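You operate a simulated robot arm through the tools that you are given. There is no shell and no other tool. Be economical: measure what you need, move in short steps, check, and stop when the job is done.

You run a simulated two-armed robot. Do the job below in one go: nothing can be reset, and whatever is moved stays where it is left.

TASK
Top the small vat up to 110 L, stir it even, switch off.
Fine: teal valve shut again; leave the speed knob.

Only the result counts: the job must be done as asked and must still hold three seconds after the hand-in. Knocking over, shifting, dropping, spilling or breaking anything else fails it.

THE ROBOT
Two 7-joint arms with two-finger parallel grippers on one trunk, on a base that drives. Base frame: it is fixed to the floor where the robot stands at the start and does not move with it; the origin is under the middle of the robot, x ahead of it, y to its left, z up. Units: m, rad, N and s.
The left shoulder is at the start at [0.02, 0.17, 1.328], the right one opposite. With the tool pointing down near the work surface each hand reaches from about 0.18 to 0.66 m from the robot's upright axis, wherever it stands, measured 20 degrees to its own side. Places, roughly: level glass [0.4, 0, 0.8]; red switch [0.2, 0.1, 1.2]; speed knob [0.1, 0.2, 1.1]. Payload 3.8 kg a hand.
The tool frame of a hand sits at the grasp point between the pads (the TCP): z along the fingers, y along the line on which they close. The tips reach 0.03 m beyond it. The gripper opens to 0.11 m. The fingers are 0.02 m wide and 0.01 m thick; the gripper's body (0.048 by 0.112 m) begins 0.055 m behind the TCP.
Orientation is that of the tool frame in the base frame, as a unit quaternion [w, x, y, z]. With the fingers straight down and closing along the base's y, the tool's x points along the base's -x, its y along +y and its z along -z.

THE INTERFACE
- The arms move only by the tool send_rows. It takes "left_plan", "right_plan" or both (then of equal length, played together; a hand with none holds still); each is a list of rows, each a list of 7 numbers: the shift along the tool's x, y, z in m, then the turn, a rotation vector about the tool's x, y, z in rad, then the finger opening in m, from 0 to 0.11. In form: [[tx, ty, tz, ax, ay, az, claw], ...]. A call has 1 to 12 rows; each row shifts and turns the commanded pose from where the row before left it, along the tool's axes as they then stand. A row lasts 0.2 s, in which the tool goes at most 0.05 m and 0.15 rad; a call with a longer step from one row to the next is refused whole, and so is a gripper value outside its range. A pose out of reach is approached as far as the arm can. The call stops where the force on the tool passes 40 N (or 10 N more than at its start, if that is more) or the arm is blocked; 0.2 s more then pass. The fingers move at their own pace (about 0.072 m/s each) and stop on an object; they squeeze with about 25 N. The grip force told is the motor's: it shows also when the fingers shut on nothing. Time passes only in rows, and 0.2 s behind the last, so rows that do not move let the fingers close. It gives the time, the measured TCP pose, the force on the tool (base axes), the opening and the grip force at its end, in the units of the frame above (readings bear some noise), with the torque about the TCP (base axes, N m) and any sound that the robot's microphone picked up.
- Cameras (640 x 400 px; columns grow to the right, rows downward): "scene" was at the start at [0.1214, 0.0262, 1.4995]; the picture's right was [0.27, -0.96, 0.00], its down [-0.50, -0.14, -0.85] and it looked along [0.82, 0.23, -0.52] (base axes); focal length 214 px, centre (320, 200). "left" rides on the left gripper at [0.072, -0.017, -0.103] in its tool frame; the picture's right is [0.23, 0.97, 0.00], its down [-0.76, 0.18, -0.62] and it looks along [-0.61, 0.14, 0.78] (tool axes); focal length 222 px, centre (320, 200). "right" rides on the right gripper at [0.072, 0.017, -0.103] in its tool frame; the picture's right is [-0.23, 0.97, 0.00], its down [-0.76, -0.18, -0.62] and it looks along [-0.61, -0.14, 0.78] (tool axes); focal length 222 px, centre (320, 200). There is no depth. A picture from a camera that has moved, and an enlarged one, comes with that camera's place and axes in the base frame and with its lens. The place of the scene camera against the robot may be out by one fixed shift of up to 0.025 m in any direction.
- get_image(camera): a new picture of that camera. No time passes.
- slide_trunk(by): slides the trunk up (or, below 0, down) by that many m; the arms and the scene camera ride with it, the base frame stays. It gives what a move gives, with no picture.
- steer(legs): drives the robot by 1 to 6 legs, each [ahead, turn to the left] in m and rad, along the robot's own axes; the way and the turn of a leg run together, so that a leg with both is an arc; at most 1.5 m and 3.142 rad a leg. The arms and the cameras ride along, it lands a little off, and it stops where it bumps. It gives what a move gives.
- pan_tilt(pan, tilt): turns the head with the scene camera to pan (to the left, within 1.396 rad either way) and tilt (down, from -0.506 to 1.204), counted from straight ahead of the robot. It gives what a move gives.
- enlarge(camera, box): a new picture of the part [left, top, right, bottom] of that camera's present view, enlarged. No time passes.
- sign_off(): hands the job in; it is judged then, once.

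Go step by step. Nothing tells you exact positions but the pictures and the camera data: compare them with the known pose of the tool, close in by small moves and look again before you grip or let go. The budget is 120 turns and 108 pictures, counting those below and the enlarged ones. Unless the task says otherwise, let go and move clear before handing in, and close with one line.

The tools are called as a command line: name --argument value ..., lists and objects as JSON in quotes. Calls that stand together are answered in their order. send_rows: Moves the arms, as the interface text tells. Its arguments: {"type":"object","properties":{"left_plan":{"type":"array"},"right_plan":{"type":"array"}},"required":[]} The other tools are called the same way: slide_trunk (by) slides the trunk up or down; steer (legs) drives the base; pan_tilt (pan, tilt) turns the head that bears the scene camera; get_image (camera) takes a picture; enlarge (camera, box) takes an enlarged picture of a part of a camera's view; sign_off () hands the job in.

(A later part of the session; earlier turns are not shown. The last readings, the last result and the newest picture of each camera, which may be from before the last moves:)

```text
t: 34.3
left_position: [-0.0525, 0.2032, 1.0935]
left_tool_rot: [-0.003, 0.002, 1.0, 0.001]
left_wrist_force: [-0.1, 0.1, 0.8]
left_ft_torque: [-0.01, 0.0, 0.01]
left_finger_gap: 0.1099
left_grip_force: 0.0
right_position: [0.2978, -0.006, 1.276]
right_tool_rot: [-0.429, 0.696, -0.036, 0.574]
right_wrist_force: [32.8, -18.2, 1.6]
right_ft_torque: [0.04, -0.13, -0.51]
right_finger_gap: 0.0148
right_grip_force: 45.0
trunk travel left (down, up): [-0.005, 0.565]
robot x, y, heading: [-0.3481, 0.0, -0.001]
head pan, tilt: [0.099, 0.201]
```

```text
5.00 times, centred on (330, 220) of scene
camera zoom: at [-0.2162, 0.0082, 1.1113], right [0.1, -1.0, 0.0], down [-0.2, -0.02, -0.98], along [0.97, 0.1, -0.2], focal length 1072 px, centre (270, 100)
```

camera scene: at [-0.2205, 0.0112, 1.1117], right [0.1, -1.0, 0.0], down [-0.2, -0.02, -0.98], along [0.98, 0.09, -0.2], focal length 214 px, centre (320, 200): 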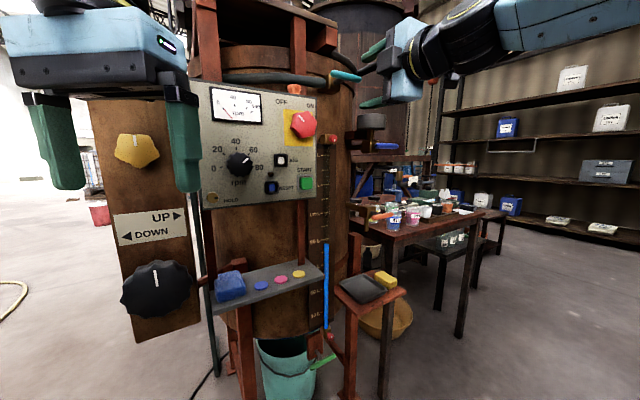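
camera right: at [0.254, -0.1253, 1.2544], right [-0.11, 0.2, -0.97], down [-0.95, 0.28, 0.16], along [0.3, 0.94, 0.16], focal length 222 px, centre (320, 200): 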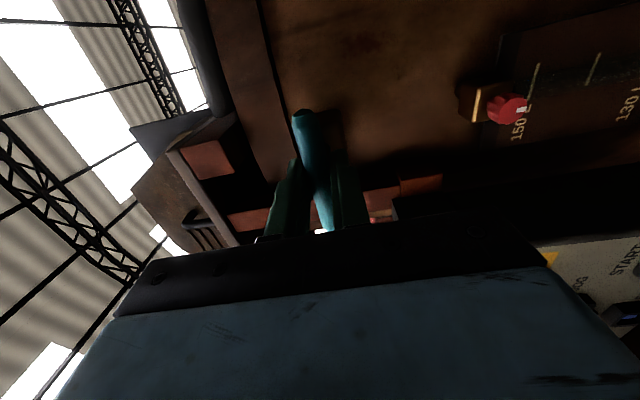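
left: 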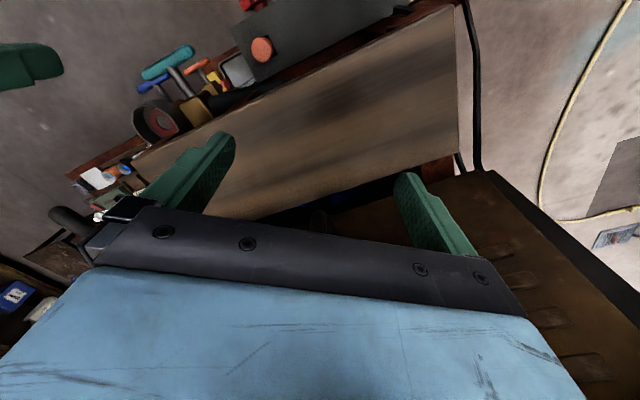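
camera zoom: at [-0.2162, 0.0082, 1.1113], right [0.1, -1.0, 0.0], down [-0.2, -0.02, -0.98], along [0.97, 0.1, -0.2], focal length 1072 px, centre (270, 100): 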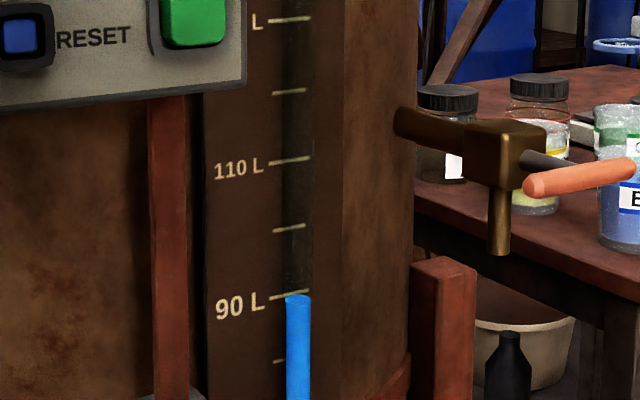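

About 0.9 L/s now with the arm near its reach limit. I ease the side force and let it run in 2.4 s steps.

send_rows --right_plan '[[0.0019, 0.0023, 0.002, 0, 0, 0, 0.0], [0, 0, 0, 0, 0, 0, 0], [0, 0, 0, 0, 0, 0, 0], [0, 0, 0, 0, 0, 0, 0], [0, 0, 0, 0, 0, 0, 0], [0, 0, 0, 0, 0, 0, 0], [0, 0, 0, 0, 0, 0, 0], [0, 0, 0, 0, 0, 0, 0], [0, 0, 0, 0, 0, 0, 0], [0, 0, 0, 0, 0, 0, 0], [0, 0, 0, 0, 0, 0, 0], [0, 0, 0, 0, 0, 0, 0]]'

send_rows --right_plan '[[0, 0, 0, 0, 0, 0, 0], [0, 0, 0, 0, 0, 0, 0], [0, 0, 0, 0, 0, 0, 0], [0, 0, 0, 0, 0, 0, 0], [0, 0, 0, 0, 0, 0, 0], [0, 0, 0, 0, 0, 0, 0], [0, 0, 0, 0, 0, 0, 0], [0, 0, 0, 0, 0, 0, 0], [0, 0, 0, 0, 0, 0, 0], [0, 0, 0, 0, 0, 0, 0], [0, 0, 0, 0, 0, 0, 0], [0, 0, 0, 0, 0, 0, 0]]'

enlarge --camera "scene" --box '[290, 180, 370, 260]'

```text
t: 36.9
left_position: [-0.0542, 0.2022, 1.0947]
left_tool_rot: [-0.002, 0.001, 1.0, 0.001]
left_wrist_force: [-0.5, -0.7, -0.1]
left_ft_torque: [-0.03, 0.01, -0.01]
left_finger_gap: 0.1099
left_grip_force: 0.1
right_position: [0.2968, -0.0069, 1.2775]
right_tool_rot: [-0.43, 0.697, -0.035, 0.572]
right_wrist_force: [8.0, -25.3, -14.1]
right_ft_torque: [-0.58, 0.77, 0.33]
right_finger_gap: 0.0145
right_grip_force: 45.1
trunk travel left (down, up): [-0.005, 0.565]
robot x, y, heading: [-0.3507, 0.0005, -0.001]
head pan, tilt: [0.099, 0.201]
```

```text
t: 39.5
left_position: [-0.0546, 0.201, 1.0948]
left_tool_rot: [-0.002, 0.001, 1.0, 0.002]
left_wrist_force: [0.8, 0.2, -0.1]
left_ft_torque: [0.0, 0.0, 0.0]
left_finger_gap: 0.1102
left_grip_force: 0.0
right_position: [0.2974, -0.0074, 1.2763]
right_tool_rot: [-0.431, 0.697, -0.036, 0.572]
right_wrist_force: [6.4, -24.5, -15.1]
right_ft_torque: [-0.05, 0.02, -0.42]
right_finger_gap: 0.0145
right_grip_force: 45.3
trunk travel left (down, up): [-0.005, 0.565]
robot x, y, heading: [-0.3473, 0.0042, -0.001]
head pan, tilt: [0.099, 0.201]
```

```text
5.00 times, centred on (330, 220) of scene
camera zoom: at [-0.2186, 0.0075, 1.1115], right [0.1, -1.0, 0.0], down [-0.2, -0.02, -0.98], along [0.97, 0.1, -0.2], focal length 1072 px, centre (270, 100)
```

zoom: 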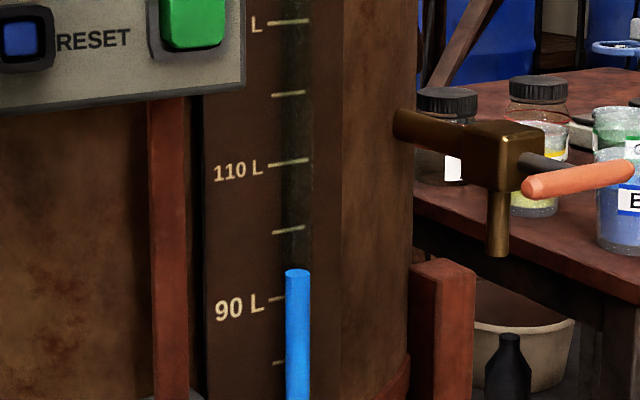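

Level ~93.9 L, rising ~0.8 L/s. While it fills I use the time to pitch the left hand forward, at a safe distance from the panel.

send_rows --left_plan '[[-0.025, 0, -0.03, 0, 0, 0, 0.08], [-0.025, 0, -0.03, 0, 0, 0, 0.08], [0, 0, 0, 0, -0.14, 0, 0.08], [0, 0, 0, 0, -0.14, 0, 0.08], [0, 0, 0, 0, -0.14, 0, 0.08], [0, 0, 0, 0, -0.14, 0, 0.08], [0, 0, 0, 0, -0.14, 0, 0.08], [0, 0, 0, 0, -0.14, 0, 0.08], [0, 0, 0, 0, -0.14, 0, 0.08], [0, 0, 0, 0, -0.14, 0, 0.08]]' --right_plan '[[0, 0, 0, 0, 0, 0, 0], [0, 0, 0, 0, 0, 0, 0], [0, 0, 0, 0, 0, 0, 0], [0, 0, 0, 0, 0, 0, 0], [0, 0, 0, 0, 0, 0, 0], [0, 0, 0, 0, 0, 0, 0], [0, 0, 0, 0, 0, 0, 0], [0, 0, 0, 0, 0, 0, 0], [0, 0, 0, 0, 0, 0, 0], [0, 0, 0, 0, 0, 0, 0]]'

get_image --camera "scene"

enlarge --camera "scene" --box '[290, 180, 370, 260]'

```text
t: 41.7
left_position: [-0.0041, 0.2027, 1.1554]
left_tool_rot: [0.532, 0.001, 0.847, 0.001]
left_wrist_force: [-0.3, 0.0, -0.9]
left_ft_torque: [0.01, -0.01, 0.01]
left_finger_gap: 0.0801
left_grip_force: 0.1
right_position: [0.2971, -0.0074, 1.2763]
right_tool_rot: [-0.431, 0.697, -0.036, 0.572]
right_wrist_force: [6.9, -24.2, -15.9]
right_ft_torque: [-0.18, 0.14, -0.35]
right_finger_gap: 0.0147
right_grip_force: 45.0
trunk travel left (down, up): [-0.005, 0.565]
robot x, y, heading: [-0.3491, 0.0007, -0.0]
head pan, tilt: [0.099, 0.201]
```

```text
71 pictures are left
camera scene: at [-0.2186, 0.0076, 1.1115], right [0.1, -1.0, 0.0], down [-0.2, -0.02, -0.98], along [0.97, 0.1, -0.2], focal length 214 px, centre (320, 200)
```

scene: 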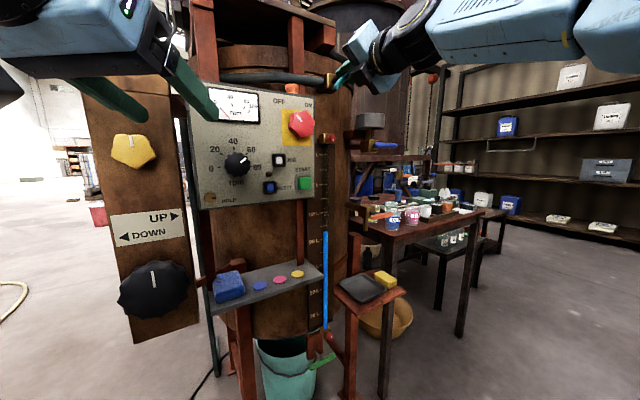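

```text
5.00 times, centred on (330, 220) of scene
camera zoom: at [-0.2186, 0.0076, 1.1115], right [0.1, -1.0, 0.0], down [-0.2, -0.02, -0.98], along [0.97, 0.1, -0.2], focal length 1072 px, centre (270, 100)
```

zoom: 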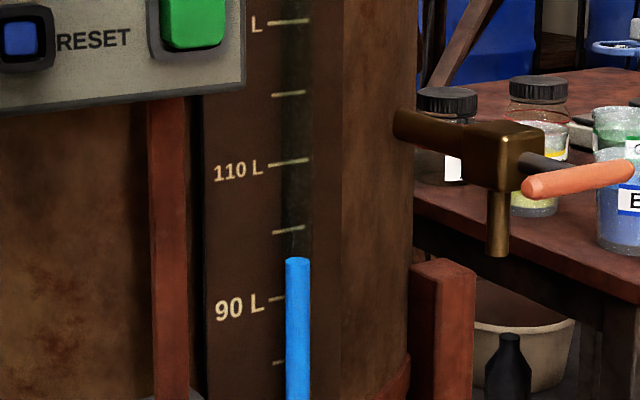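

Level ~95.7 L. Left hand finishes pitching and comes before the red switch, staying 0.15 m away.

send_rows --left_plan '[[0, 0, 0, 0, -0.15, 0, 0.08], [0, 0, 0, 0, -0.15, 0, 0.08], [0, 0, 0, 0, -0.148, 0, 0.08], [0, -0.029, 0, 0, 0, 0, 0.08], [0, -0.029, 0, 0, 0, 0, 0.08], [0, -0.029, 0, 0, 0, 0, 0.08], [-0.012, -0.028, 0, 0, 0, 0, 0.08], [0, 0, 0.03, 0, 0, 0, 0.08], [0, 0, 0, 0, 0, 0, 0.08], [0, 0, 0, 0, 0, 0, 0.08], [0, 0, 0, 0, 0, 0, 0.08]]' --right_plan '[[0, 0, 0, 0, 0, 0, 0], [0, 0, 0, 0, 0, 0, 0], [0, 0, 0, 0, 0, 0, 0], [0, 0, 0, 0, 0, 0, 0], [0, 0, 0, 0, 0, 0, 0], [0, 0, 0, 0, 0, 0, 0], [0, 0, 0, 0, 0, 0, 0], [0, 0, 0, 0, 0, 0, 0], [0, 0, 0, 0, 0, 0, 0], [0, 0, 0, 0, 0, 0, 0], [0, 0, 0, 0, 0, 0, 0]]'

get_image --camera "scene"

get_image --camera "left"

enlarge --camera "scene" --box '[290, 180, 370, 260]'

```text
t: 44.1
left_position: [0.0275, 0.0873, 1.1667]
left_tool_rot: [0.705, 0.002, 0.709, 0.0]
left_wrist_force: [0.1, -0.2, 0.7]
left_ft_torque: [-0.01, 0.01, 0.0]
left_finger_gap: 0.0797
left_grip_force: 0.0
right_position: [0.2982, -0.0062, 1.2762]
right_tool_rot: [-0.432, 0.697, -0.035, 0.572]
right_wrist_force: [7.2, -23.3, -14.7]
right_ft_torque: [-0.12, 0.08, -0.32]
right_finger_gap: 0.0147
right_grip_force: 45.2
trunk travel left (down, up): [-0.005, 0.565]
robot x, y, heading: [-0.3458, 0.0011, -0.0]
head pan, tilt: [0.099, 0.201]
```

```text
69 pictures are left
camera scene: at [-0.2186, 0.0075, 1.1115], right [0.1, -1.0, 0.0], down [-0.2, -0.02, -0.98], along [0.97, 0.1, -0.2], focal length 214 px, centre (320, 200)
```

scene: 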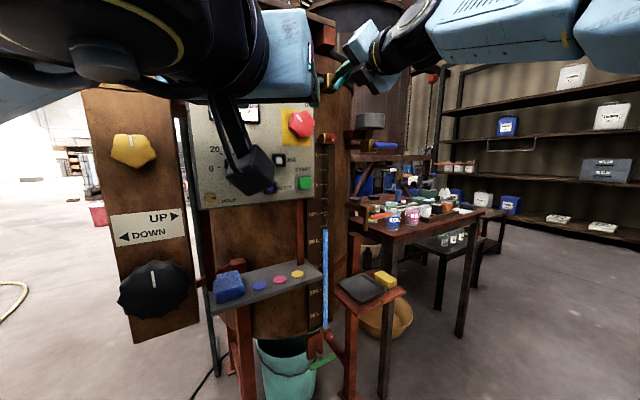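

```text
68 pictures are left
camera left: at [-0.0778, 0.0706, 1.094], right [0.0, 0.97, -0.22], down [-0.62, 0.18, 0.77], along [0.79, 0.14, 0.6], focal length 222 px, centre (320, 200)
```

left: 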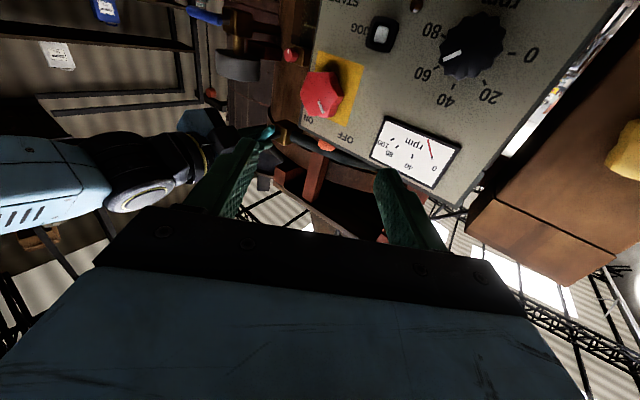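

```text
5.00 times, centred on (330, 220) of scene
camera zoom: at [-0.2186, 0.0075, 1.1115], right [0.1, -1.0, 0.0], down [-0.2, -0.02, -0.98], along [0.97, 0.1, -0.2], focal length 1072 px, centre (270, 100)
```

zoom: 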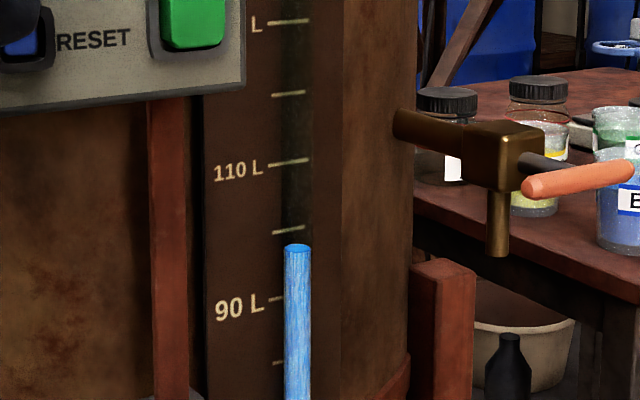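

Level ~98 L. Left hand advances toward the red switch meanwhile.

send_rows --left_plan '[[0.003, 0, 0.025, 0, 0, 0, 0.08], [0.003, 0, 0.025, 0, 0, 0, 0.08], [0, 0, 0.025, 0, 0, 0, 0.08], [0, 0, 0.025, 0, 0, 0, 0.08], [0, 0, 0, 0, 0, 0, 0.08], [0, 0, 0, 0, 0, 0, 0.08], [0, 0, 0, 0, 0, 0, 0.08], [0, 0, 0, 0, 0, 0, 0.08], [0, 0, 0, 0, 0, 0, 0.08], [0, 0, 0, 0, 0, 0, 0.08], [0, 0, 0, 0, 0, 0, 0.08], [0, 0, 0, 0, 0, 0, 0.08]]' --right_plan '[[0, 0, 0, 0, 0, 0, 0], [0, 0, 0, 0, 0, 0, 0], [0, 0, 0, 0, 0, 0, 0], [0, 0, 0, 0, 0, 0, 0], [0, 0, 0, 0, 0, 0, 0], [0, 0, 0, 0, 0, 0, 0], [0, 0, 0, 0, 0, 0, 0], [0, 0, 0, 0, 0, 0, 0], [0, 0, 0, 0, 0, 0, 0], [0, 0, 0, 0, 0, 0, 0], [0, 0, 0, 0, 0, 0, 0], [0, 0, 0, 0, 0, 0, 0]]'

get_image --camera "left"

enlarge --camera "scene" --box '[290, 180, 370, 260]'

```text
t: 46.7
left_position: [0.1254, 0.0861, 1.159]
left_tool_rot: [0.705, 0.002, 0.709, 0.001]
left_wrist_force: [1.1, 0.0, 0.3]
left_ft_torque: [0.0, -0.03, -0.01]
left_finger_gap: 0.0802
left_grip_force: 0.0
right_position: [0.2959, -0.0069, 1.2769]
right_tool_rot: [-0.431, 0.697, -0.034, 0.572]
right_wrist_force: [6.5, -24.7, -14.1]
right_ft_torque: [-0.14, 0.12, -0.27]
right_finger_gap: 0.0148
right_grip_force: 44.8
trunk travel left (down, up): [-0.005, 0.565]
robot x, y, heading: [-0.3478, -0.0005, -0.007]
head pan, tilt: [0.099, 0.201]
```

```text
66 pictures are left
camera left: at [0.0209, 0.0704, 1.0874], right [0.0, 0.97, -0.22], down [-0.62, 0.18, 0.77], along [0.79, 0.14, 0.6], focal length 222 px, centre (320, 200)
```

left: 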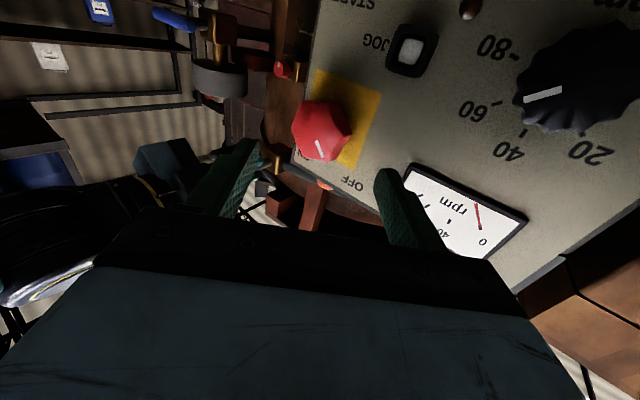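

```text
5.00 times, centred on (330, 220) of scene
camera zoom: at [-0.2185, 0.0075, 1.1115], right [0.1, -1.0, 0.0], down [-0.2, -0.02, -0.98], along [0.97, 0.1, -0.2], focal length 1072 px, centre (270, 100)
```

zoom: 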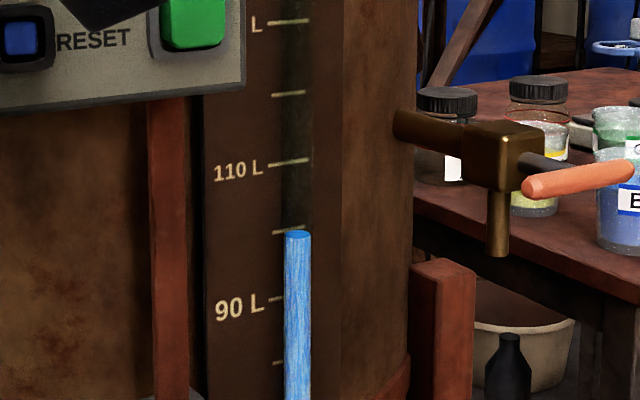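

Level ~99.8 L; the switch centre triangulates to [0.214, 0.088, 1.157]. I move the left fingers around it, still open.

send_rows --left_plan '[[0.002, 0.002, 0.02, 0, 0, 0, 0.08], [0, 0, 0.02, 0, 0, 0, 0.08], [0, 0, 0.02, 0, 0, 0, 0.08], [0, 0, 0, 0, 0, 0, 0.08], [0, 0, 0, 0, 0, 0, 0.08], [0, 0, 0, 0, 0, 0, 0.08], [0, 0, 0, 0, 0, 0, 0.08], [0, 0, 0, 0, 0, 0, 0.08], [0, 0, 0, 0, 0, 0, 0.08], [0, 0, 0, 0, 0, 0, 0.08], [0, 0, 0, 0, 0, 0, 0.08], [0, 0, 0, 0, 0, 0, 0.08]]' --right_plan '[[0, 0, 0, 0, 0, 0, 0], [0, 0, 0, 0, 0, 0, 0], [0, 0, 0, 0, 0, 0, 0], [0, 0, 0, 0, 0, 0, 0], [0, 0, 0, 0, 0, 0, 0], [0, 0, 0, 0, 0, 0, 0], [0, 0, 0, 0, 0, 0, 0], [0, 0, 0, 0, 0, 0, 0], [0, 0, 0, 0, 0, 0, 0], [0, 0, 0, 0, 0, 0, 0], [0, 0, 0, 0, 0, 0, 0], [0, 0, 0, 0, 0, 0, 0]]'

get_image --camera "left"

enlarge --camera "scene" --box '[290, 180, 370, 260]'

```text
t: 47.5
left_position: [0.1707, 0.0881, 1.1578]
left_tool_rot: [0.705, 0.001, 0.709, -0.001]
left_wrist_force: [-0.1, -0.1, 0.6]
left_ft_torque: [-0.02, -0.02, 0.02]
left_finger_gap: 0.0802
left_grip_force: 0.6
right_position: [0.2968, -0.0055, 1.2761]
right_tool_rot: [-0.429, 0.696, -0.036, 0.574]
right_wrist_force: [-0.5, -6.0, -4.9]
right_ft_torque: [0.27, -0.44, -0.74]
right_finger_gap: 0.0145
right_grip_force: 44.7
trunk travel left (down, up): [-0.005, 0.565]
robot x, y, heading: [-0.3488, 0.0012, -0.001]
head pan, tilt: [0.099, 0.201]
stopped in row 3 (left hand): the force on the tool passed its limit at 62 N (the readings are from after the stop); the commanded pose is now the measured one
```

```text
64 pictures are left
camera left: at [0.065, 0.0731, 1.0863], right [0.0, 0.97, -0.23], down [-0.62, 0.18, 0.77], along [0.79, 0.14, 0.6], focal length 222 px, centre (320, 200)
```

left: 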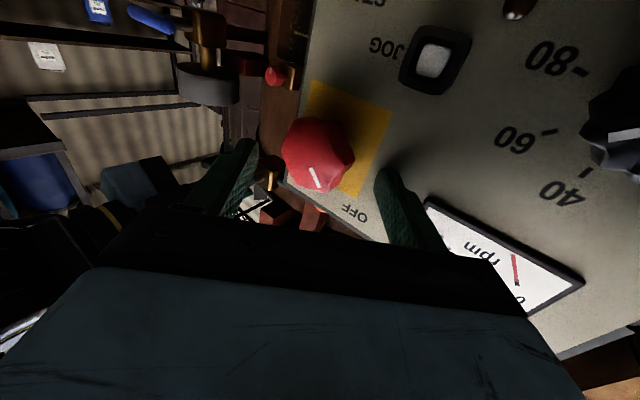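

```text
5.00 times, centred on (330, 220) of scene
camera zoom: at [-0.2209, 0.0099, 1.1119], right [0.1, -1.0, 0.0], down [-0.2, -0.02, -0.98], along [0.98, 0.1, -0.2], focal length 1072 px, centre (270, 100)
```

zoom: 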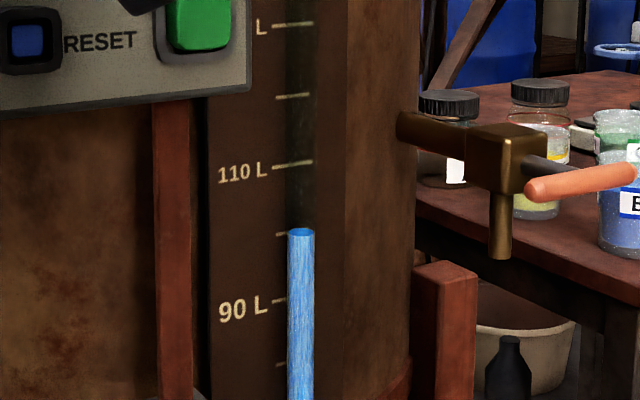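

The panel is yawed about 0.50 rad, so a finger met it; backing off, I yaw the left hand to match the panel. Filling continues (about 100 L).

send_rows --left_plan '[[0, 0, -0.025, 0, 0, 0, 0.08], [0, 0, -0.025, 0, 0, 0, 0.08], [0, 0, 0, -0.125, 0, 0, 0.08], [0, 0, 0, -0.125, 0, 0, 0.08], [0, 0, 0, -0.125, 0, 0, 0.08], [0, 0, 0, -0.125, 0, 0, 0.08], [0, -0.022, 0.004, 0, 0, 0, 0.08], [0, -0.022, 0.004, 0, 0, 0, 0.08]]' --right_plan '[[0, 0, 0, 0, 0, 0, 0], [0, 0, 0, 0, 0, 0, 0], [0, 0, 0, 0, 0, 0, 0], [0, 0, 0, 0, 0, 0, 0], [0, 0, 0, 0, 0, 0, 0], [0, 0, 0, 0, 0, 0, 0], [0, 0, 0, 0, 0, 0, 0], [0, 0, 0, 0, 0, 0, 0]]'

get_image --camera "left"

enlarge --camera "scene" --box '[290, 180, 370, 260]'

```text
t: 49.3
left_position: [0.1496, 0.0517, 1.1575]
left_tool_rot: [0.683, -0.173, 0.688, 0.175]
left_wrist_force: [-0.6, 0.6, -0.3]
left_ft_torque: [0.02, 0.0, 0.02]
left_finger_gap: 0.08
left_grip_force: 0.1
right_position: [0.2972, -0.0061, 1.2754]
right_tool_rot: [-0.43, 0.697, -0.036, 0.573]
right_wrist_force: [-0.5, -15.9, -10.3]
right_ft_torque: [0.12, -0.14, -0.29]
right_finger_gap: 0.0144
right_grip_force: 44.6
trunk travel left (down, up): [-0.005, 0.565]
robot x, y, heading: [-0.3478, 0.0003, 0.003]
head pan, tilt: [0.099, 0.201]
```

```text
62 pictures are left
camera left: at [0.065, -0.0106, 1.0858], right [-0.47, 0.86, -0.22], down [-0.63, -0.14, 0.77], along [0.62, 0.5, 0.6], focal length 222 px, centre (320, 200)
```

left: 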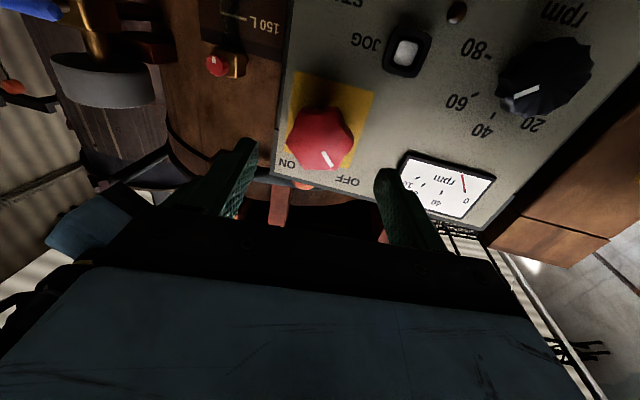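

```text
5.00 times, centred on (330, 220) of scene
camera zoom: at [-0.2202, 0.0088, 1.1117], right [0.1, -1.0, 0.0], down [-0.2, -0.02, -0.98], along [0.98, 0.1, -0.2], focal length 1072 px, centre (270, 100)
```

zoom: 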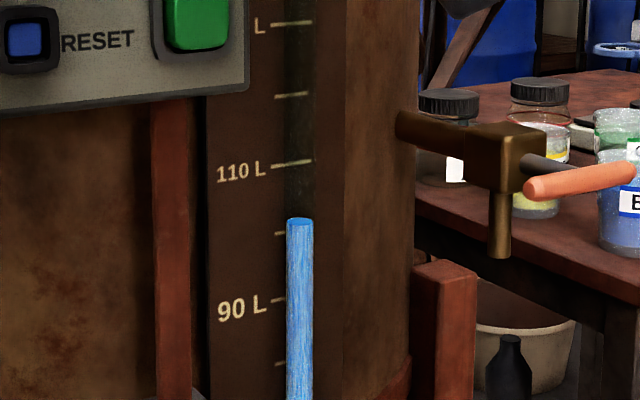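

Left hand is square to the panel; level ~102 L. I slide the left fingers around the switch and wait.

send_rows --left_plan '[[0.0015, 0.0014, 0.013, 0, 0, 0, 0.08], [0, 0, 0.013, 0, 0, 0, 0.08], [0, 0, 0.012, 0, 0, 0, 0.08], [0, 0, 0, 0, 0, 0, 0.08], [0, 0, 0, 0, 0, 0, 0.08], [0, 0, 0, 0, 0, 0, 0.08], [0, 0, 0, 0, 0, 0, 0.08], [0, 0, 0, 0, 0, 0, 0.08], [0, 0, 0, 0, 0, 0, 0.08], [0, 0, 0, 0, 0, 0, 0.08], [0, 0, 0, 0, 0, 0, 0.08], [0, 0, 0, 0, 0, 0, 0.08]]' --right_plan '[[0, 0, 0, 0, 0, 0, 0], [0, 0, 0, 0, 0, 0, 0], [0, 0, 0, 0, 0, 0, 0], [0, 0, 0, 0, 0, 0, 0], [0, 0, 0, 0, 0, 0, 0], [0, 0, 0, 0, 0, 0, 0], [0, 0, 0, 0, 0, 0, 0], [0, 0, 0, 0, 0, 0, 0], [0, 0, 0, 0, 0, 0, 0], [0, 0, 0, 0, 0, 0, 0], [0, 0, 0, 0, 0, 0, 0], [0, 0, 0, 0, 0, 0, 0]]'

get_image --camera "left"

enlarge --camera "scene" --box '[290, 180, 370, 260]'

```text
t: 51.9
left_position: [0.1815, 0.0725, 1.1557]
left_tool_rot: [0.684, -0.171, 0.688, 0.174]
left_wrist_force: [0.9, -0.5, 0.0]
left_ft_torque: [0.02, -0.01, 0.01]
left_finger_gap: 0.0801
left_grip_force: 0.1
right_position: [0.2972, -0.0057, 1.277]
right_tool_rot: [-0.43, 0.696, -0.037, 0.573]
right_wrist_force: [-0.2, -17.4, -9.8]
right_ft_torque: [-0.15, 0.16, -0.11]
right_finger_gap: 0.0148
right_grip_force: 45.6
trunk travel left (down, up): [-0.005, 0.565]
robot x, y, heading: [-0.35, -0.0015, -0.001]
head pan, tilt: [0.099, 0.201]
```

```text
60 pictures are left
camera left: at [0.0974, 0.0092, 1.084], right [-0.46, 0.86, -0.22], down [-0.63, -0.14, 0.77], along [0.62, 0.49, 0.6], focal length 222 px, centre (320, 200)
```

left: 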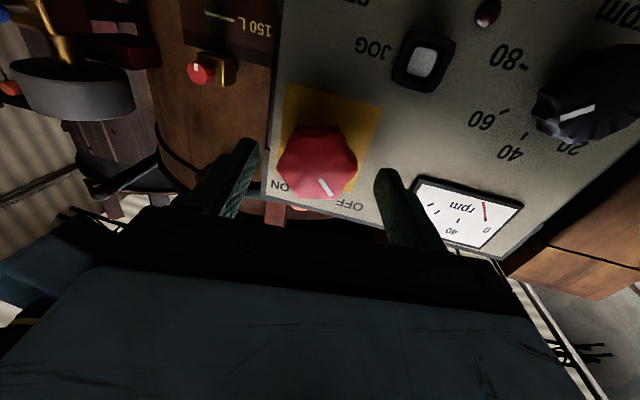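

```text
5.00 times, centred on (330, 220) of scene
camera zoom: at [-0.2201, 0.0086, 1.1117], right [0.1, -1.0, 0.0], down [-0.2, -0.02, -0.98], along [0.98, 0.1, -0.2], focal length 1072 px, centre (270, 100)
```

zoom: 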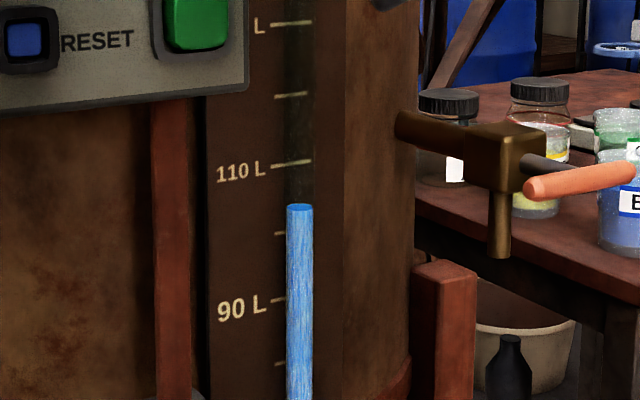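

Level ~104 L. I close the left fingers on the switch while waiting.

send_rows --left_plan '[[0, 0, 0, 0, 0, 0, 0.0], [0, 0, 0, 0, 0, 0, 0], [0, 0, 0, 0, 0, 0, 0], [0, 0, 0, 0, 0, 0, 0], [0, 0, 0, 0, 0, 0, 0], [0, 0, 0, 0, 0, 0, 0], [0, 0, 0, 0, 0, 0, 0], [0, 0, 0, 0, 0, 0, 0], [0, 0, 0, 0, 0, 0, 0], [0, 0, 0, 0, 0, 0, 0], [0, 0, 0, 0, 0, 0, 0], [0, 0, 0, 0, 0, 0, 0]]' --right_plan '[[0, 0, 0, 0, 0, 0, 0], [0, 0, 0, 0, 0, 0, 0], [0, 0, 0, 0, 0, 0, 0], [0, 0, 0, 0, 0, 0, 0], [0, 0, 0, 0, 0, 0, 0], [0, 0, 0, 0, 0, 0, 0], [0, 0, 0, 0, 0, 0, 0], [0, 0, 0, 0, 0, 0, 0], [0, 0, 0, 0, 0, 0, 0], [0, 0, 0, 0, 0, 0, 0], [0, 0, 0, 0, 0, 0, 0], [0, 0, 0, 0, 0, 0, 0]]'

get_image --camera "left"

enlarge --camera "scene" --box '[290, 180, 370, 260]'

```text
t: 54.5
left_position: [0.1823, 0.0709, 1.1557]
left_tool_rot: [0.683, -0.169, 0.689, 0.174]
left_wrist_force: [8.9, -21.5, -0.8]
left_ft_torque: [0.31, -0.33, 0.23]
left_finger_gap: 0.0501
left_grip_force: 45.1
right_position: [0.2973, -0.0059, 1.2762]
right_tool_rot: [-0.431, 0.696, -0.035, 0.573]
right_wrist_force: [-1.1, -1.5, -1.8]
right_ft_torque: [-0.34, 0.48, 0.5]
right_finger_gap: 0.0148
right_grip_force: 45.3
trunk travel left (down, up): [-0.005, 0.565]
robot x, y, heading: [-0.3495, -0.0025, -0.005]
head pan, tilt: [0.099, 0.201]
```

```text
58 pictures are left
camera left: at [0.0976, 0.0078, 1.0836], right [-0.46, 0.86, -0.22], down [-0.63, -0.14, 0.77], along [0.63, 0.49, 0.6], focal length 222 px, centre (320, 200)
```

left: 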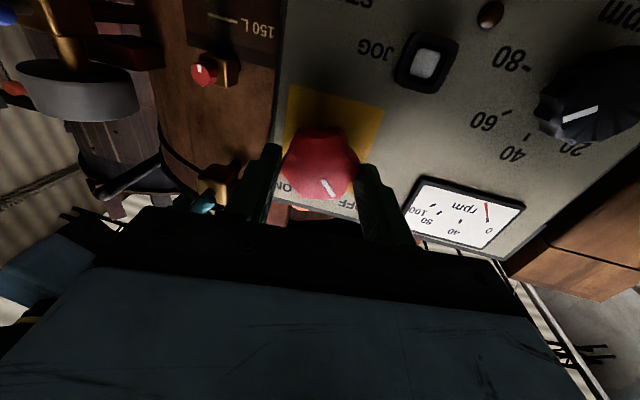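

```text
5.00 times, centred on (330, 220) of scene
camera zoom: at [-0.2197, 0.008, 1.1117], right [0.1, -1.0, 0.0], down [-0.2, -0.02, -0.98], along [0.97, 0.1, -0.2], focal length 1072 px, centre (270, 100)
```

zoom: 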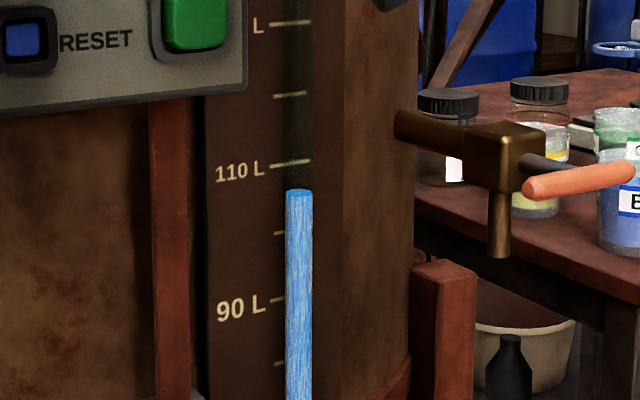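

Level ~105.8 L. One more wait, then I close.

send_rows --right_plan '[[0, 0, 0, 0, 0, 0, 0], [0, 0, 0, 0, 0, 0, 0], [0, 0, 0, 0, 0, 0, 0], [0, 0, 0, 0, 0, 0, 0], [0, 0, 0, 0, 0, 0, 0], [0, 0, 0, 0, 0, 0, 0], [0, 0, 0, 0, 0, 0, 0], [0, 0, 0, 0, 0, 0, 0], [0, 0, 0, 0, 0, 0, 0], [0, 0, 0, 0, 0, 0, 0], [0, 0, 0, 0, 0, 0, 0], [0, 0, 0, 0, 0, 0, 0]]'

enlarge --camera "scene" --box '[300, 190, 350, 230]'

```text
t: 57.1
left_position: [0.1826, 0.0708, 1.1566]
left_tool_rot: [0.684, -0.169, 0.688, 0.173]
left_wrist_force: [6.6, -23.9, -2.0]
left_ft_torque: [-0.2, 0.32, -0.26]
left_finger_gap: 0.0503
left_grip_force: 44.9
right_position: [0.2971, -0.0062, 1.2754]
right_tool_rot: [-0.431, 0.696, -0.036, 0.573]
right_wrist_force: [-1.6, 2.6, -1.7]
right_ft_torque: [0.02, -0.08, -0.07]
right_finger_gap: 0.0146
right_grip_force: 45.3
trunk travel left (down, up): [-0.005, 0.565]
robot x, y, heading: [-0.3476, -0.0021, 0.002]
head pan, tilt: [0.099, 0.201]
```

```text
10.00 times, centred on (325, 210) of scene
camera zoom: at [-0.2199, 0.0083, 1.1117], right [0.1, -1.0, 0.0], down [-0.2, -0.02, -0.98], along [0.98, 0.1, -0.2], focal length 2145 px, centre (270, 100)
```

zoom: 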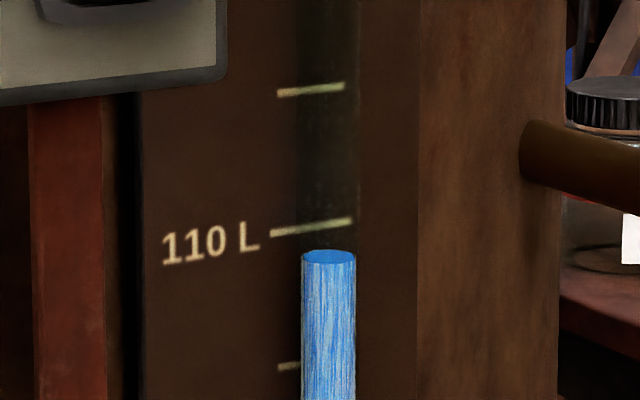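

Level ~107.6 L. I wait 1.2 s more and then close by 0.87 rad.

send_rows --right_plan '[[0, 0, 0, 0, 0, 0, 0], [0, 0, 0, 0, 0, 0, 0], [0, 0, 0, 0, 0, 0, 0], [0, 0, 0, 0, 0, 0, 0], [0, 0, 0, 0, 0, 0, 0], [0, 0, 0, 0, 0, 0, 0], [0, 0, 0, 0, 0, 0.145, 0], [0, 0, 0, 0, 0, 0.145, 0], [0, 0, 0, 0, 0, 0.145, 0], [0, 0, 0, 0, 0, 0.145, 0], [0, 0, 0, 0, 0, 0.145, 0], [0, 0, 0, 0, 0, 0.145, 0]]'

enlarge --camera "scene" --box '[300, 190, 350, 230]'

enlarge --camera "scene" --box '[290, 30, 430, 130]'

```text
t: 59.7
left_position: [0.1827, 0.0697, 1.1547]
left_tool_rot: [0.684, -0.168, 0.689, 0.172]
left_wrist_force: [2.2, -20.8, -3.1]
left_ft_torque: [0.0, 0.1, -0.73]
left_finger_gap: 0.0504
left_grip_force: 44.7
right_position: [0.2971, -0.0066, 1.2741]
right_tool_rot: [0.632, -0.616, 0.327, -0.337]
right_wrist_force: [0.6, 0.3, -6.0]
right_ft_torque: [-0.25, 0.38, -1.37]
right_finger_gap: 0.0146
right_grip_force: 45.6
trunk travel left (down, up): [-0.005, 0.565]
robot x, y, heading: [-0.3483, 0.0021, 0.001]
head pan, tilt: [0.099, 0.201]
```

```text
10.00 times, centred on (325, 210) of scene
camera zoom: at [-0.2198, 0.0082, 1.1116], right [0.1, -1.0, 0.0], down [-0.2, -0.02, -0.98], along [0.97, 0.1, -0.2], focal length 2145 px, centre (270, 100)
```

zoom: 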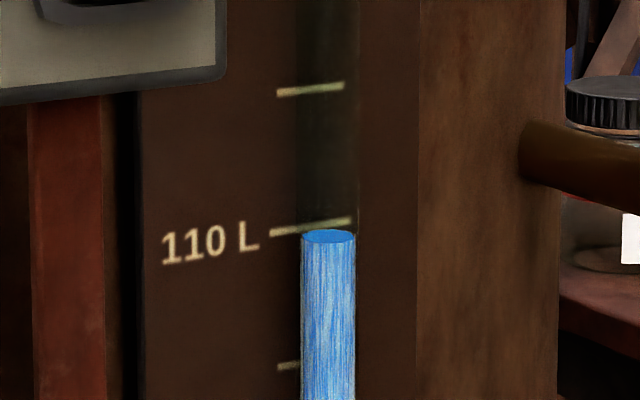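

```text
4.00 times, centred on (360, 80) of scene
camera zoom: at [-0.2198, 0.0082, 1.1116], right [0.1, -1.0, 0.0], down [-0.2, -0.02, -0.98], along [0.97, 0.1, -0.2], focal length 858 px, centre (160, 680)
```

zoom: 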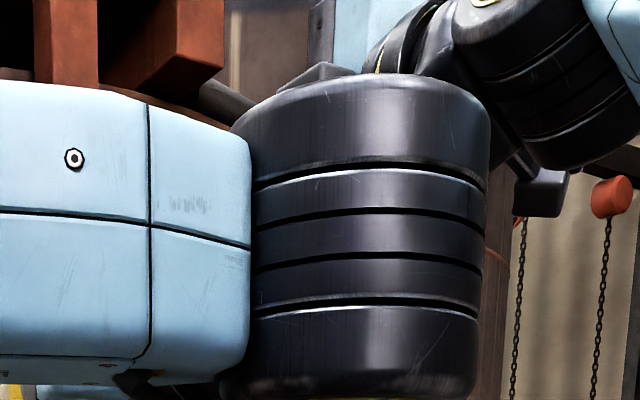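

Apparent ~109.1 L. I press the valve a bit more toward its stop and check that the level stands still.

send_rows --right_plan '[[0, 0, 0, 0, 0, 0.06, 0], [0, 0, 0, 0, 0, 0, 0], [0, 0, 0, 0, 0, 0, 0], [0, 0, 0, 0, 0, 0, 0], [0, 0, 0, 0, 0, 0, 0], [0, 0, 0, 0, 0, 0, 0], [0, 0, 0, 0, 0, 0, 0], [0, 0, 0, 0, 0, 0, 0]]'

enlarge --camera "scene" --box '[300, 190, 350, 230]'

get_image --camera "right"

```text
t: 61.5
left_position: [0.1823, 0.0701, 1.1561]
left_tool_rot: [0.683, -0.169, 0.689, 0.174]
left_wrist_force: [-1.6, -21.7, -2.7]
left_ft_torque: [-0.05, 0.12, -0.43]
left_finger_gap: 0.0502
left_grip_force: 45.1
right_position: [0.2959, -0.0071, 1.2746]
right_tool_rot: [0.642, -0.607, 0.344, -0.318]
right_wrist_force: [0.6, -2.5, -12.5]
right_ft_torque: [-0.81, -0.41, -0.26]
right_finger_gap: 0.015
right_grip_force: 45.1
trunk travel left (down, up): [-0.005, 0.565]
robot x, y, heading: [-0.3489, -0.001, -0.001]
head pan, tilt: [0.099, 0.201]
```

```text
10.00 times, centred on (325, 210) of scene
camera zoom: at [-0.2196, 0.0079, 1.1116], right [0.1, -1.0, 0.0], down [-0.2, -0.02, -0.98], along [0.97, 0.1, -0.2], focal length 2145 px, centre (270, 100)
```

zoom: 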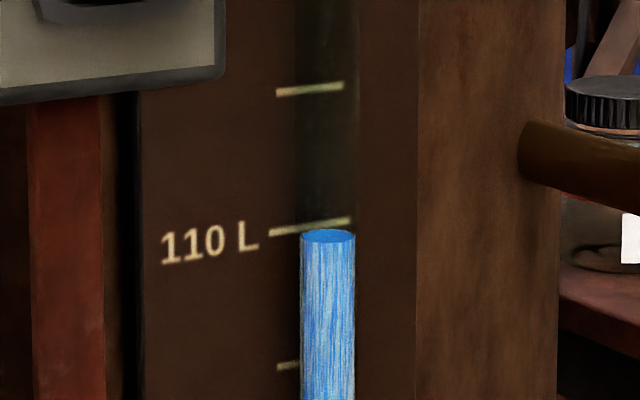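

```text
52 pictures are left
camera right: at [0.2524, -0.1249, 1.2503], right [-0.14, 0.25, -0.96], down [-0.94, 0.27, 0.2], along [0.31, 0.93, 0.2], focal length 222 px, centre (320, 200)
```

right: 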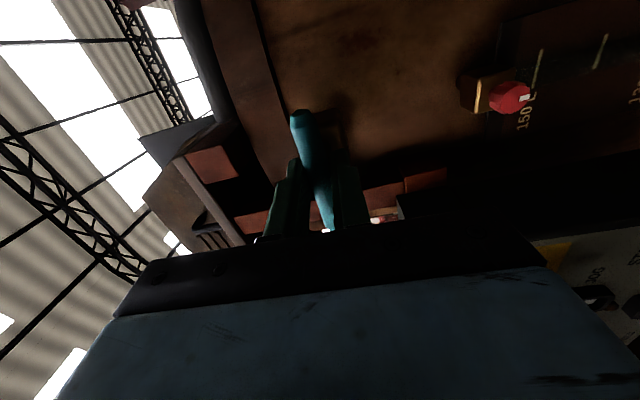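

Valve is shut and the level holds. I release the teal handle and retract the right hand.

send_rows --right_plan '[[0, 0, 0, 0, 0, 0, 0.06], [0, 0, 0, 0, 0, 0, 0.06], [0, 0, 0, 0, 0, 0, 0.06], [0, 0, -0.03, 0, 0, 0, 0.06], [0, 0, -0.04, 0, 0, 0, 0.06], [0, 0, -0.04, 0, 0, 0, 0.06]]'

get_image --camera "right"

```text
t: 62.9
left_position: [0.1823, 0.0705, 1.1555]
left_tool_rot: [0.684, -0.17, 0.688, 0.174]
left_wrist_force: [2.8, -24.7, -3.2]
left_ft_torque: [0.05, -0.01, 0.22]
left_finger_gap: 0.0503
left_grip_force: 44.7
right_position: [0.2062, -0.0696, 1.2721]
right_tool_rot: [0.642, -0.606, 0.345, -0.319]
right_wrist_force: [0.3, -0.2, -0.2]
right_ft_torque: [0.03, -0.02, 0.01]
right_finger_gap: 0.0597
right_grip_force: 0.1
trunk travel left (down, up): [-0.005, 0.565]
robot x, y, heading: [-0.3454, 0.0005, 0.001]
head pan, tilt: [0.099, 0.201]
```

```text
51 pictures are left
camera right: at [0.1609, -0.1873, 1.248], right [-0.14, 0.25, -0.96], down [-0.94, 0.27, 0.2], along [0.31, 0.93, 0.2], focal length 222 px, centre (320, 200)
```

right: 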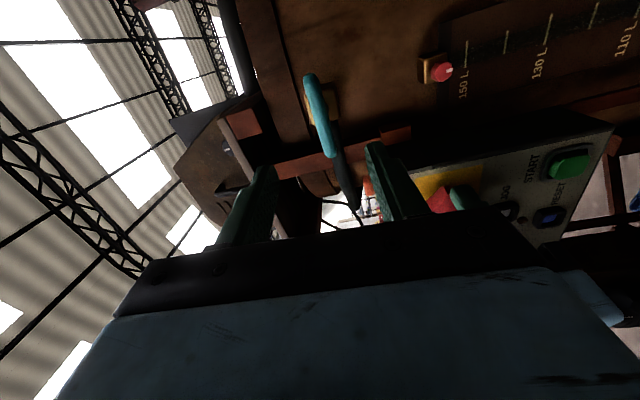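

Right hand moves clear to the right while the left turns the switch clockwise toward ON.

send_rows --right_plan '[[0.03, 0, -0.02, 0, 0, 0, 0.06], [0.03, 0, -0.02, 0, 0, 0, 0.06], [0.03, 0, -0.02, 0, 0, 0, 0.06], [0.03, 0, 0, 0, 0, 0, 0.06], [0, 0, 0, 0, 0, 0, 0.06], [0, 0, 0, 0, 0, 0, 0.06]]' --left_plan '[[0, 0, 0, 0, 0, 0.12, 0], [0, 0, 0, 0, 0, 0.12, 0], [0, 0, 0, 0, 0, 0.12, 0], [0, 0, 0, 0, 0, 0.12, 0], [0, 0, 0, 0, 0, 0.12, 0], [0, 0, 0, 0, 0, 0.12, 0]]'

get_image --camera "left"

```text
t: 64.3
left_position: [0.1809, 0.0726, 1.1542]
left_tool_rot: [0.578, 0.083, 0.704, 0.405]
left_wrist_force: [2.3, -19.3, -4.6]
left_ft_torque: [-0.52, 0.77, 0.39]
left_finger_gap: 0.05
left_grip_force: 45.2
right_position: [0.222, -0.2016, 1.2661]
right_tool_rot: [0.642, -0.606, 0.345, -0.32]
right_wrist_force: [0.2, -0.9, 0.4]
right_ft_torque: [-0.01, -0.01, 0.01]
right_finger_gap: 0.0599
right_grip_force: 0.0
trunk travel left (down, up): [-0.005, 0.565]
robot x, y, heading: [-0.3497, 0.0016, -0.006]
head pan, tilt: [0.099, 0.201]
```

```text
50 pictures are left
camera left: at [0.0723, 0.0546, 1.091], right [-0.41, 0.77, 0.48], down [-0.37, -0.62, 0.69], along [0.83, 0.11, 0.54], focal length 222 px, centre (320, 200)
```

left: 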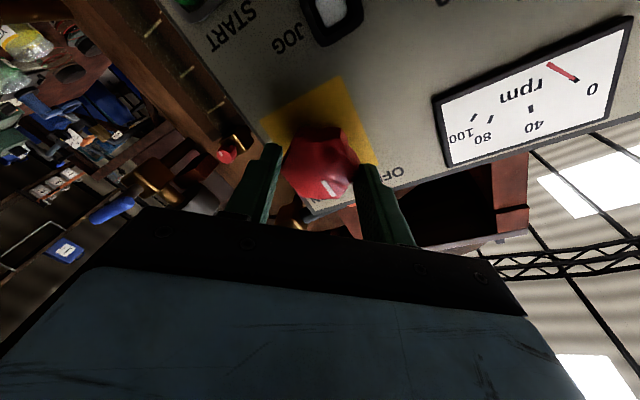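

The switch turns with the hand; I continue to its stop.

send_rows --left_plan '[[0, 0, 0, 0, 0, 0.12, 0], [0, 0, 0, 0, 0, 0.12, 0], [0, 0, 0, 0, 0, 0.12, 0], [0, 0, 0, 0, 0, 0.12, 0], [0, 0, 0, 0, 0, 0.12, 0], [0, 0, 0, 0, 0, 0.1, 0]]'

get_image --camera "left"

```text
t: 65.7
left_position: [0.18, 0.0741, 1.157]
left_tool_rot: [0.405, 0.317, 0.633, 0.579]
left_wrist_force: [4.4, -10.5, 1.0]
left_ft_torque: [-0.1, 0.14, 0.06]
left_finger_gap: 0.0494
left_grip_force: 45.2
right_position: [0.2225, -0.1989, 1.2658]
right_tool_rot: [0.642, -0.606, 0.344, -0.32]
right_wrist_force: [-0.1, -0.4, 0.3]
right_ft_torque: [0.03, 0.0, -0.03]
right_finger_gap: 0.06
right_grip_force: 0.0
trunk travel left (down, up): [-0.005, 0.565]
robot x, y, heading: [-0.3486, -0.0004, -0.006]
head pan, tilt: [0.099, 0.201]
```

```text
49 pictures are left
camera left: at [0.0565, 0.0861, 1.1304], right [-0.17, 0.32, 0.93], down [-0.2, -0.94, 0.29], along [0.96, -0.14, 0.23], focal length 222 px, centre (320, 200)
```

left: 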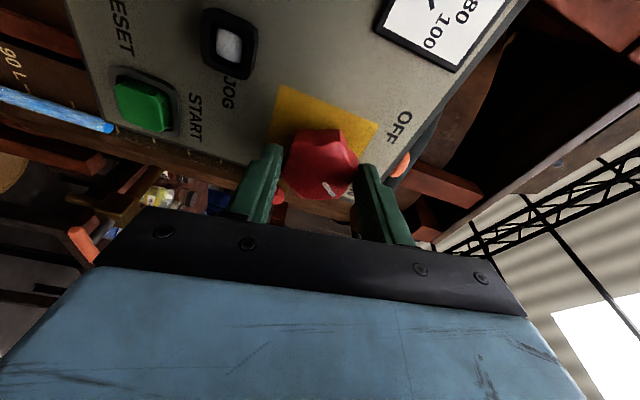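

Nearly at ON; I turn a little further to feel the stop.

send_rows --left_plan '[[0, 0, 0, 0, 0, 0.1, 0], [0, 0, 0, 0, 0, 0.1, 0], [0, 0, 0, 0, 0, 0.0, 0]]'

enlarge --camera "left" --box '[200, 60, 440, 240]'

```text
t: 66.5
left_position: [0.1815, 0.0747, 1.1583]
left_tool_rot: [0.346, 0.378, 0.598, 0.616]
left_wrist_force: [7.7, -4.7, 11.0]
left_ft_torque: [-0.73, -0.56, -0.55]
left_finger_gap: 0.0496
left_grip_force: 45.1
right_position: [0.2224, -0.1977, 1.2657]
right_tool_rot: [0.642, -0.606, 0.343, -0.32]
right_wrist_force: [0.5, -0.2, 0.7]
right_ft_torque: [-0.02, -0.01, -0.03]
right_finger_gap: 0.0599
right_grip_force: 0.0
trunk travel left (down, up): [-0.005, 0.565]
robot x, y, heading: [-0.353, -0.0004, 0.001]
head pan, tilt: [0.099, 0.201]
```

```text
2.22 times, centred on (320, 150) of left
camera zoom: at [0.0543, 0.0907, 1.145], right [-0.08, 0.16, 0.98], down [-0.18, -0.97, 0.14], along [0.98, -0.17, 0.11], focal length 494 px, centre (320, 311)
```

zoom: 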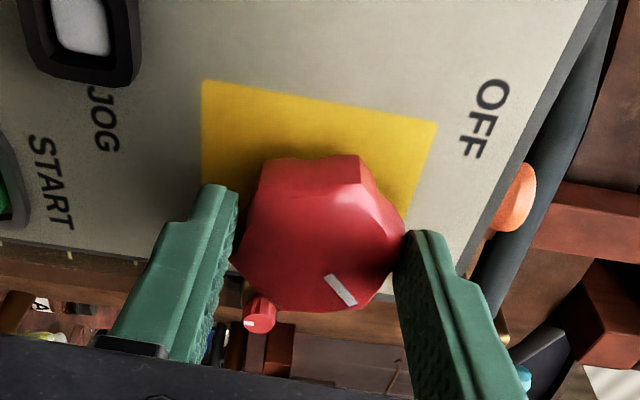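

Torque now resists, so ON is reached. I release, back off and look.

send_rows --left_plan '[[0, 0, 0, 0, 0, 0, 0.08], [0, 0, 0, 0, 0, 0, 0.08], [0, 0, 0, 0, 0, 0, 0.08], [0, 0, -0.03, 0, 0, 0, 0.08], [0, 0, -0.03, 0, 0, 0, 0.05], [0, 0, -0.02, 0, 0, 0, 0.0], [0, 0, 0, 0, 0, 0, 0.0], [0, 0, 0, 0, 0, 0, 0.0], [0, 0, 0, 0, 0, 0, 0.0]]'

get_image --camera "left"

get_image --camera "scene"

```text
t: 68.5
left_position: [0.1107, 0.0359, 1.1569]
left_tool_rot: [0.346, 0.379, 0.599, 0.615]
left_wrist_force: [-0.1, -0.1, -0.7]
left_ft_torque: [0.03, -0.02, -0.01]
left_finger_gap: 0.0
left_grip_force: 24.8
right_position: [0.221, -0.1977, 1.265]
right_tool_rot: [0.64, -0.608, 0.344, -0.32]
right_wrist_force: [0.0, 0.0, 0.6]
right_ft_torque: [0.01, -0.01, 0.01]
right_finger_gap: 0.0599
right_grip_force: 0.0
trunk travel left (down, up): [-0.005, 0.565]
robot x, y, heading: [-0.3495, 0.0019, -0.003]
head pan, tilt: [0.099, 0.201]
```

```text
47 pictures are left
camera left: at [-0.0171, 0.052, 1.1438], right [-0.08, 0.16, 0.98], down [-0.18, -0.97, 0.14], along [0.98, -0.17, 0.11], focal length 222 px, centre (320, 200)
```

left: 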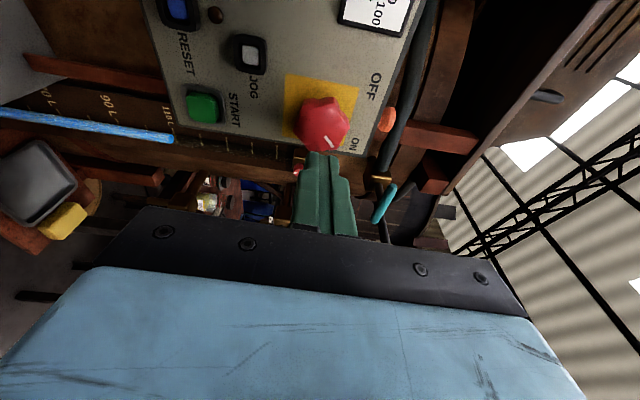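

```text
46 pictures are left
camera scene: at [-0.2209, 0.011, 1.1118], right [0.1, -1.0, 0.0], down [-0.2, -0.02, -0.98], along [0.98, 0.1, -0.2], focal length 214 px, centre (320, 200)
```

scene: 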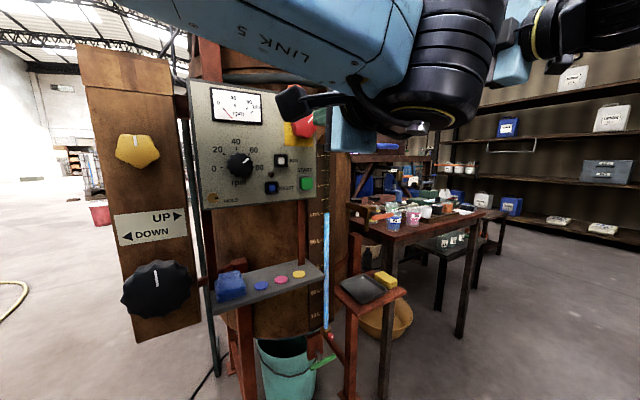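

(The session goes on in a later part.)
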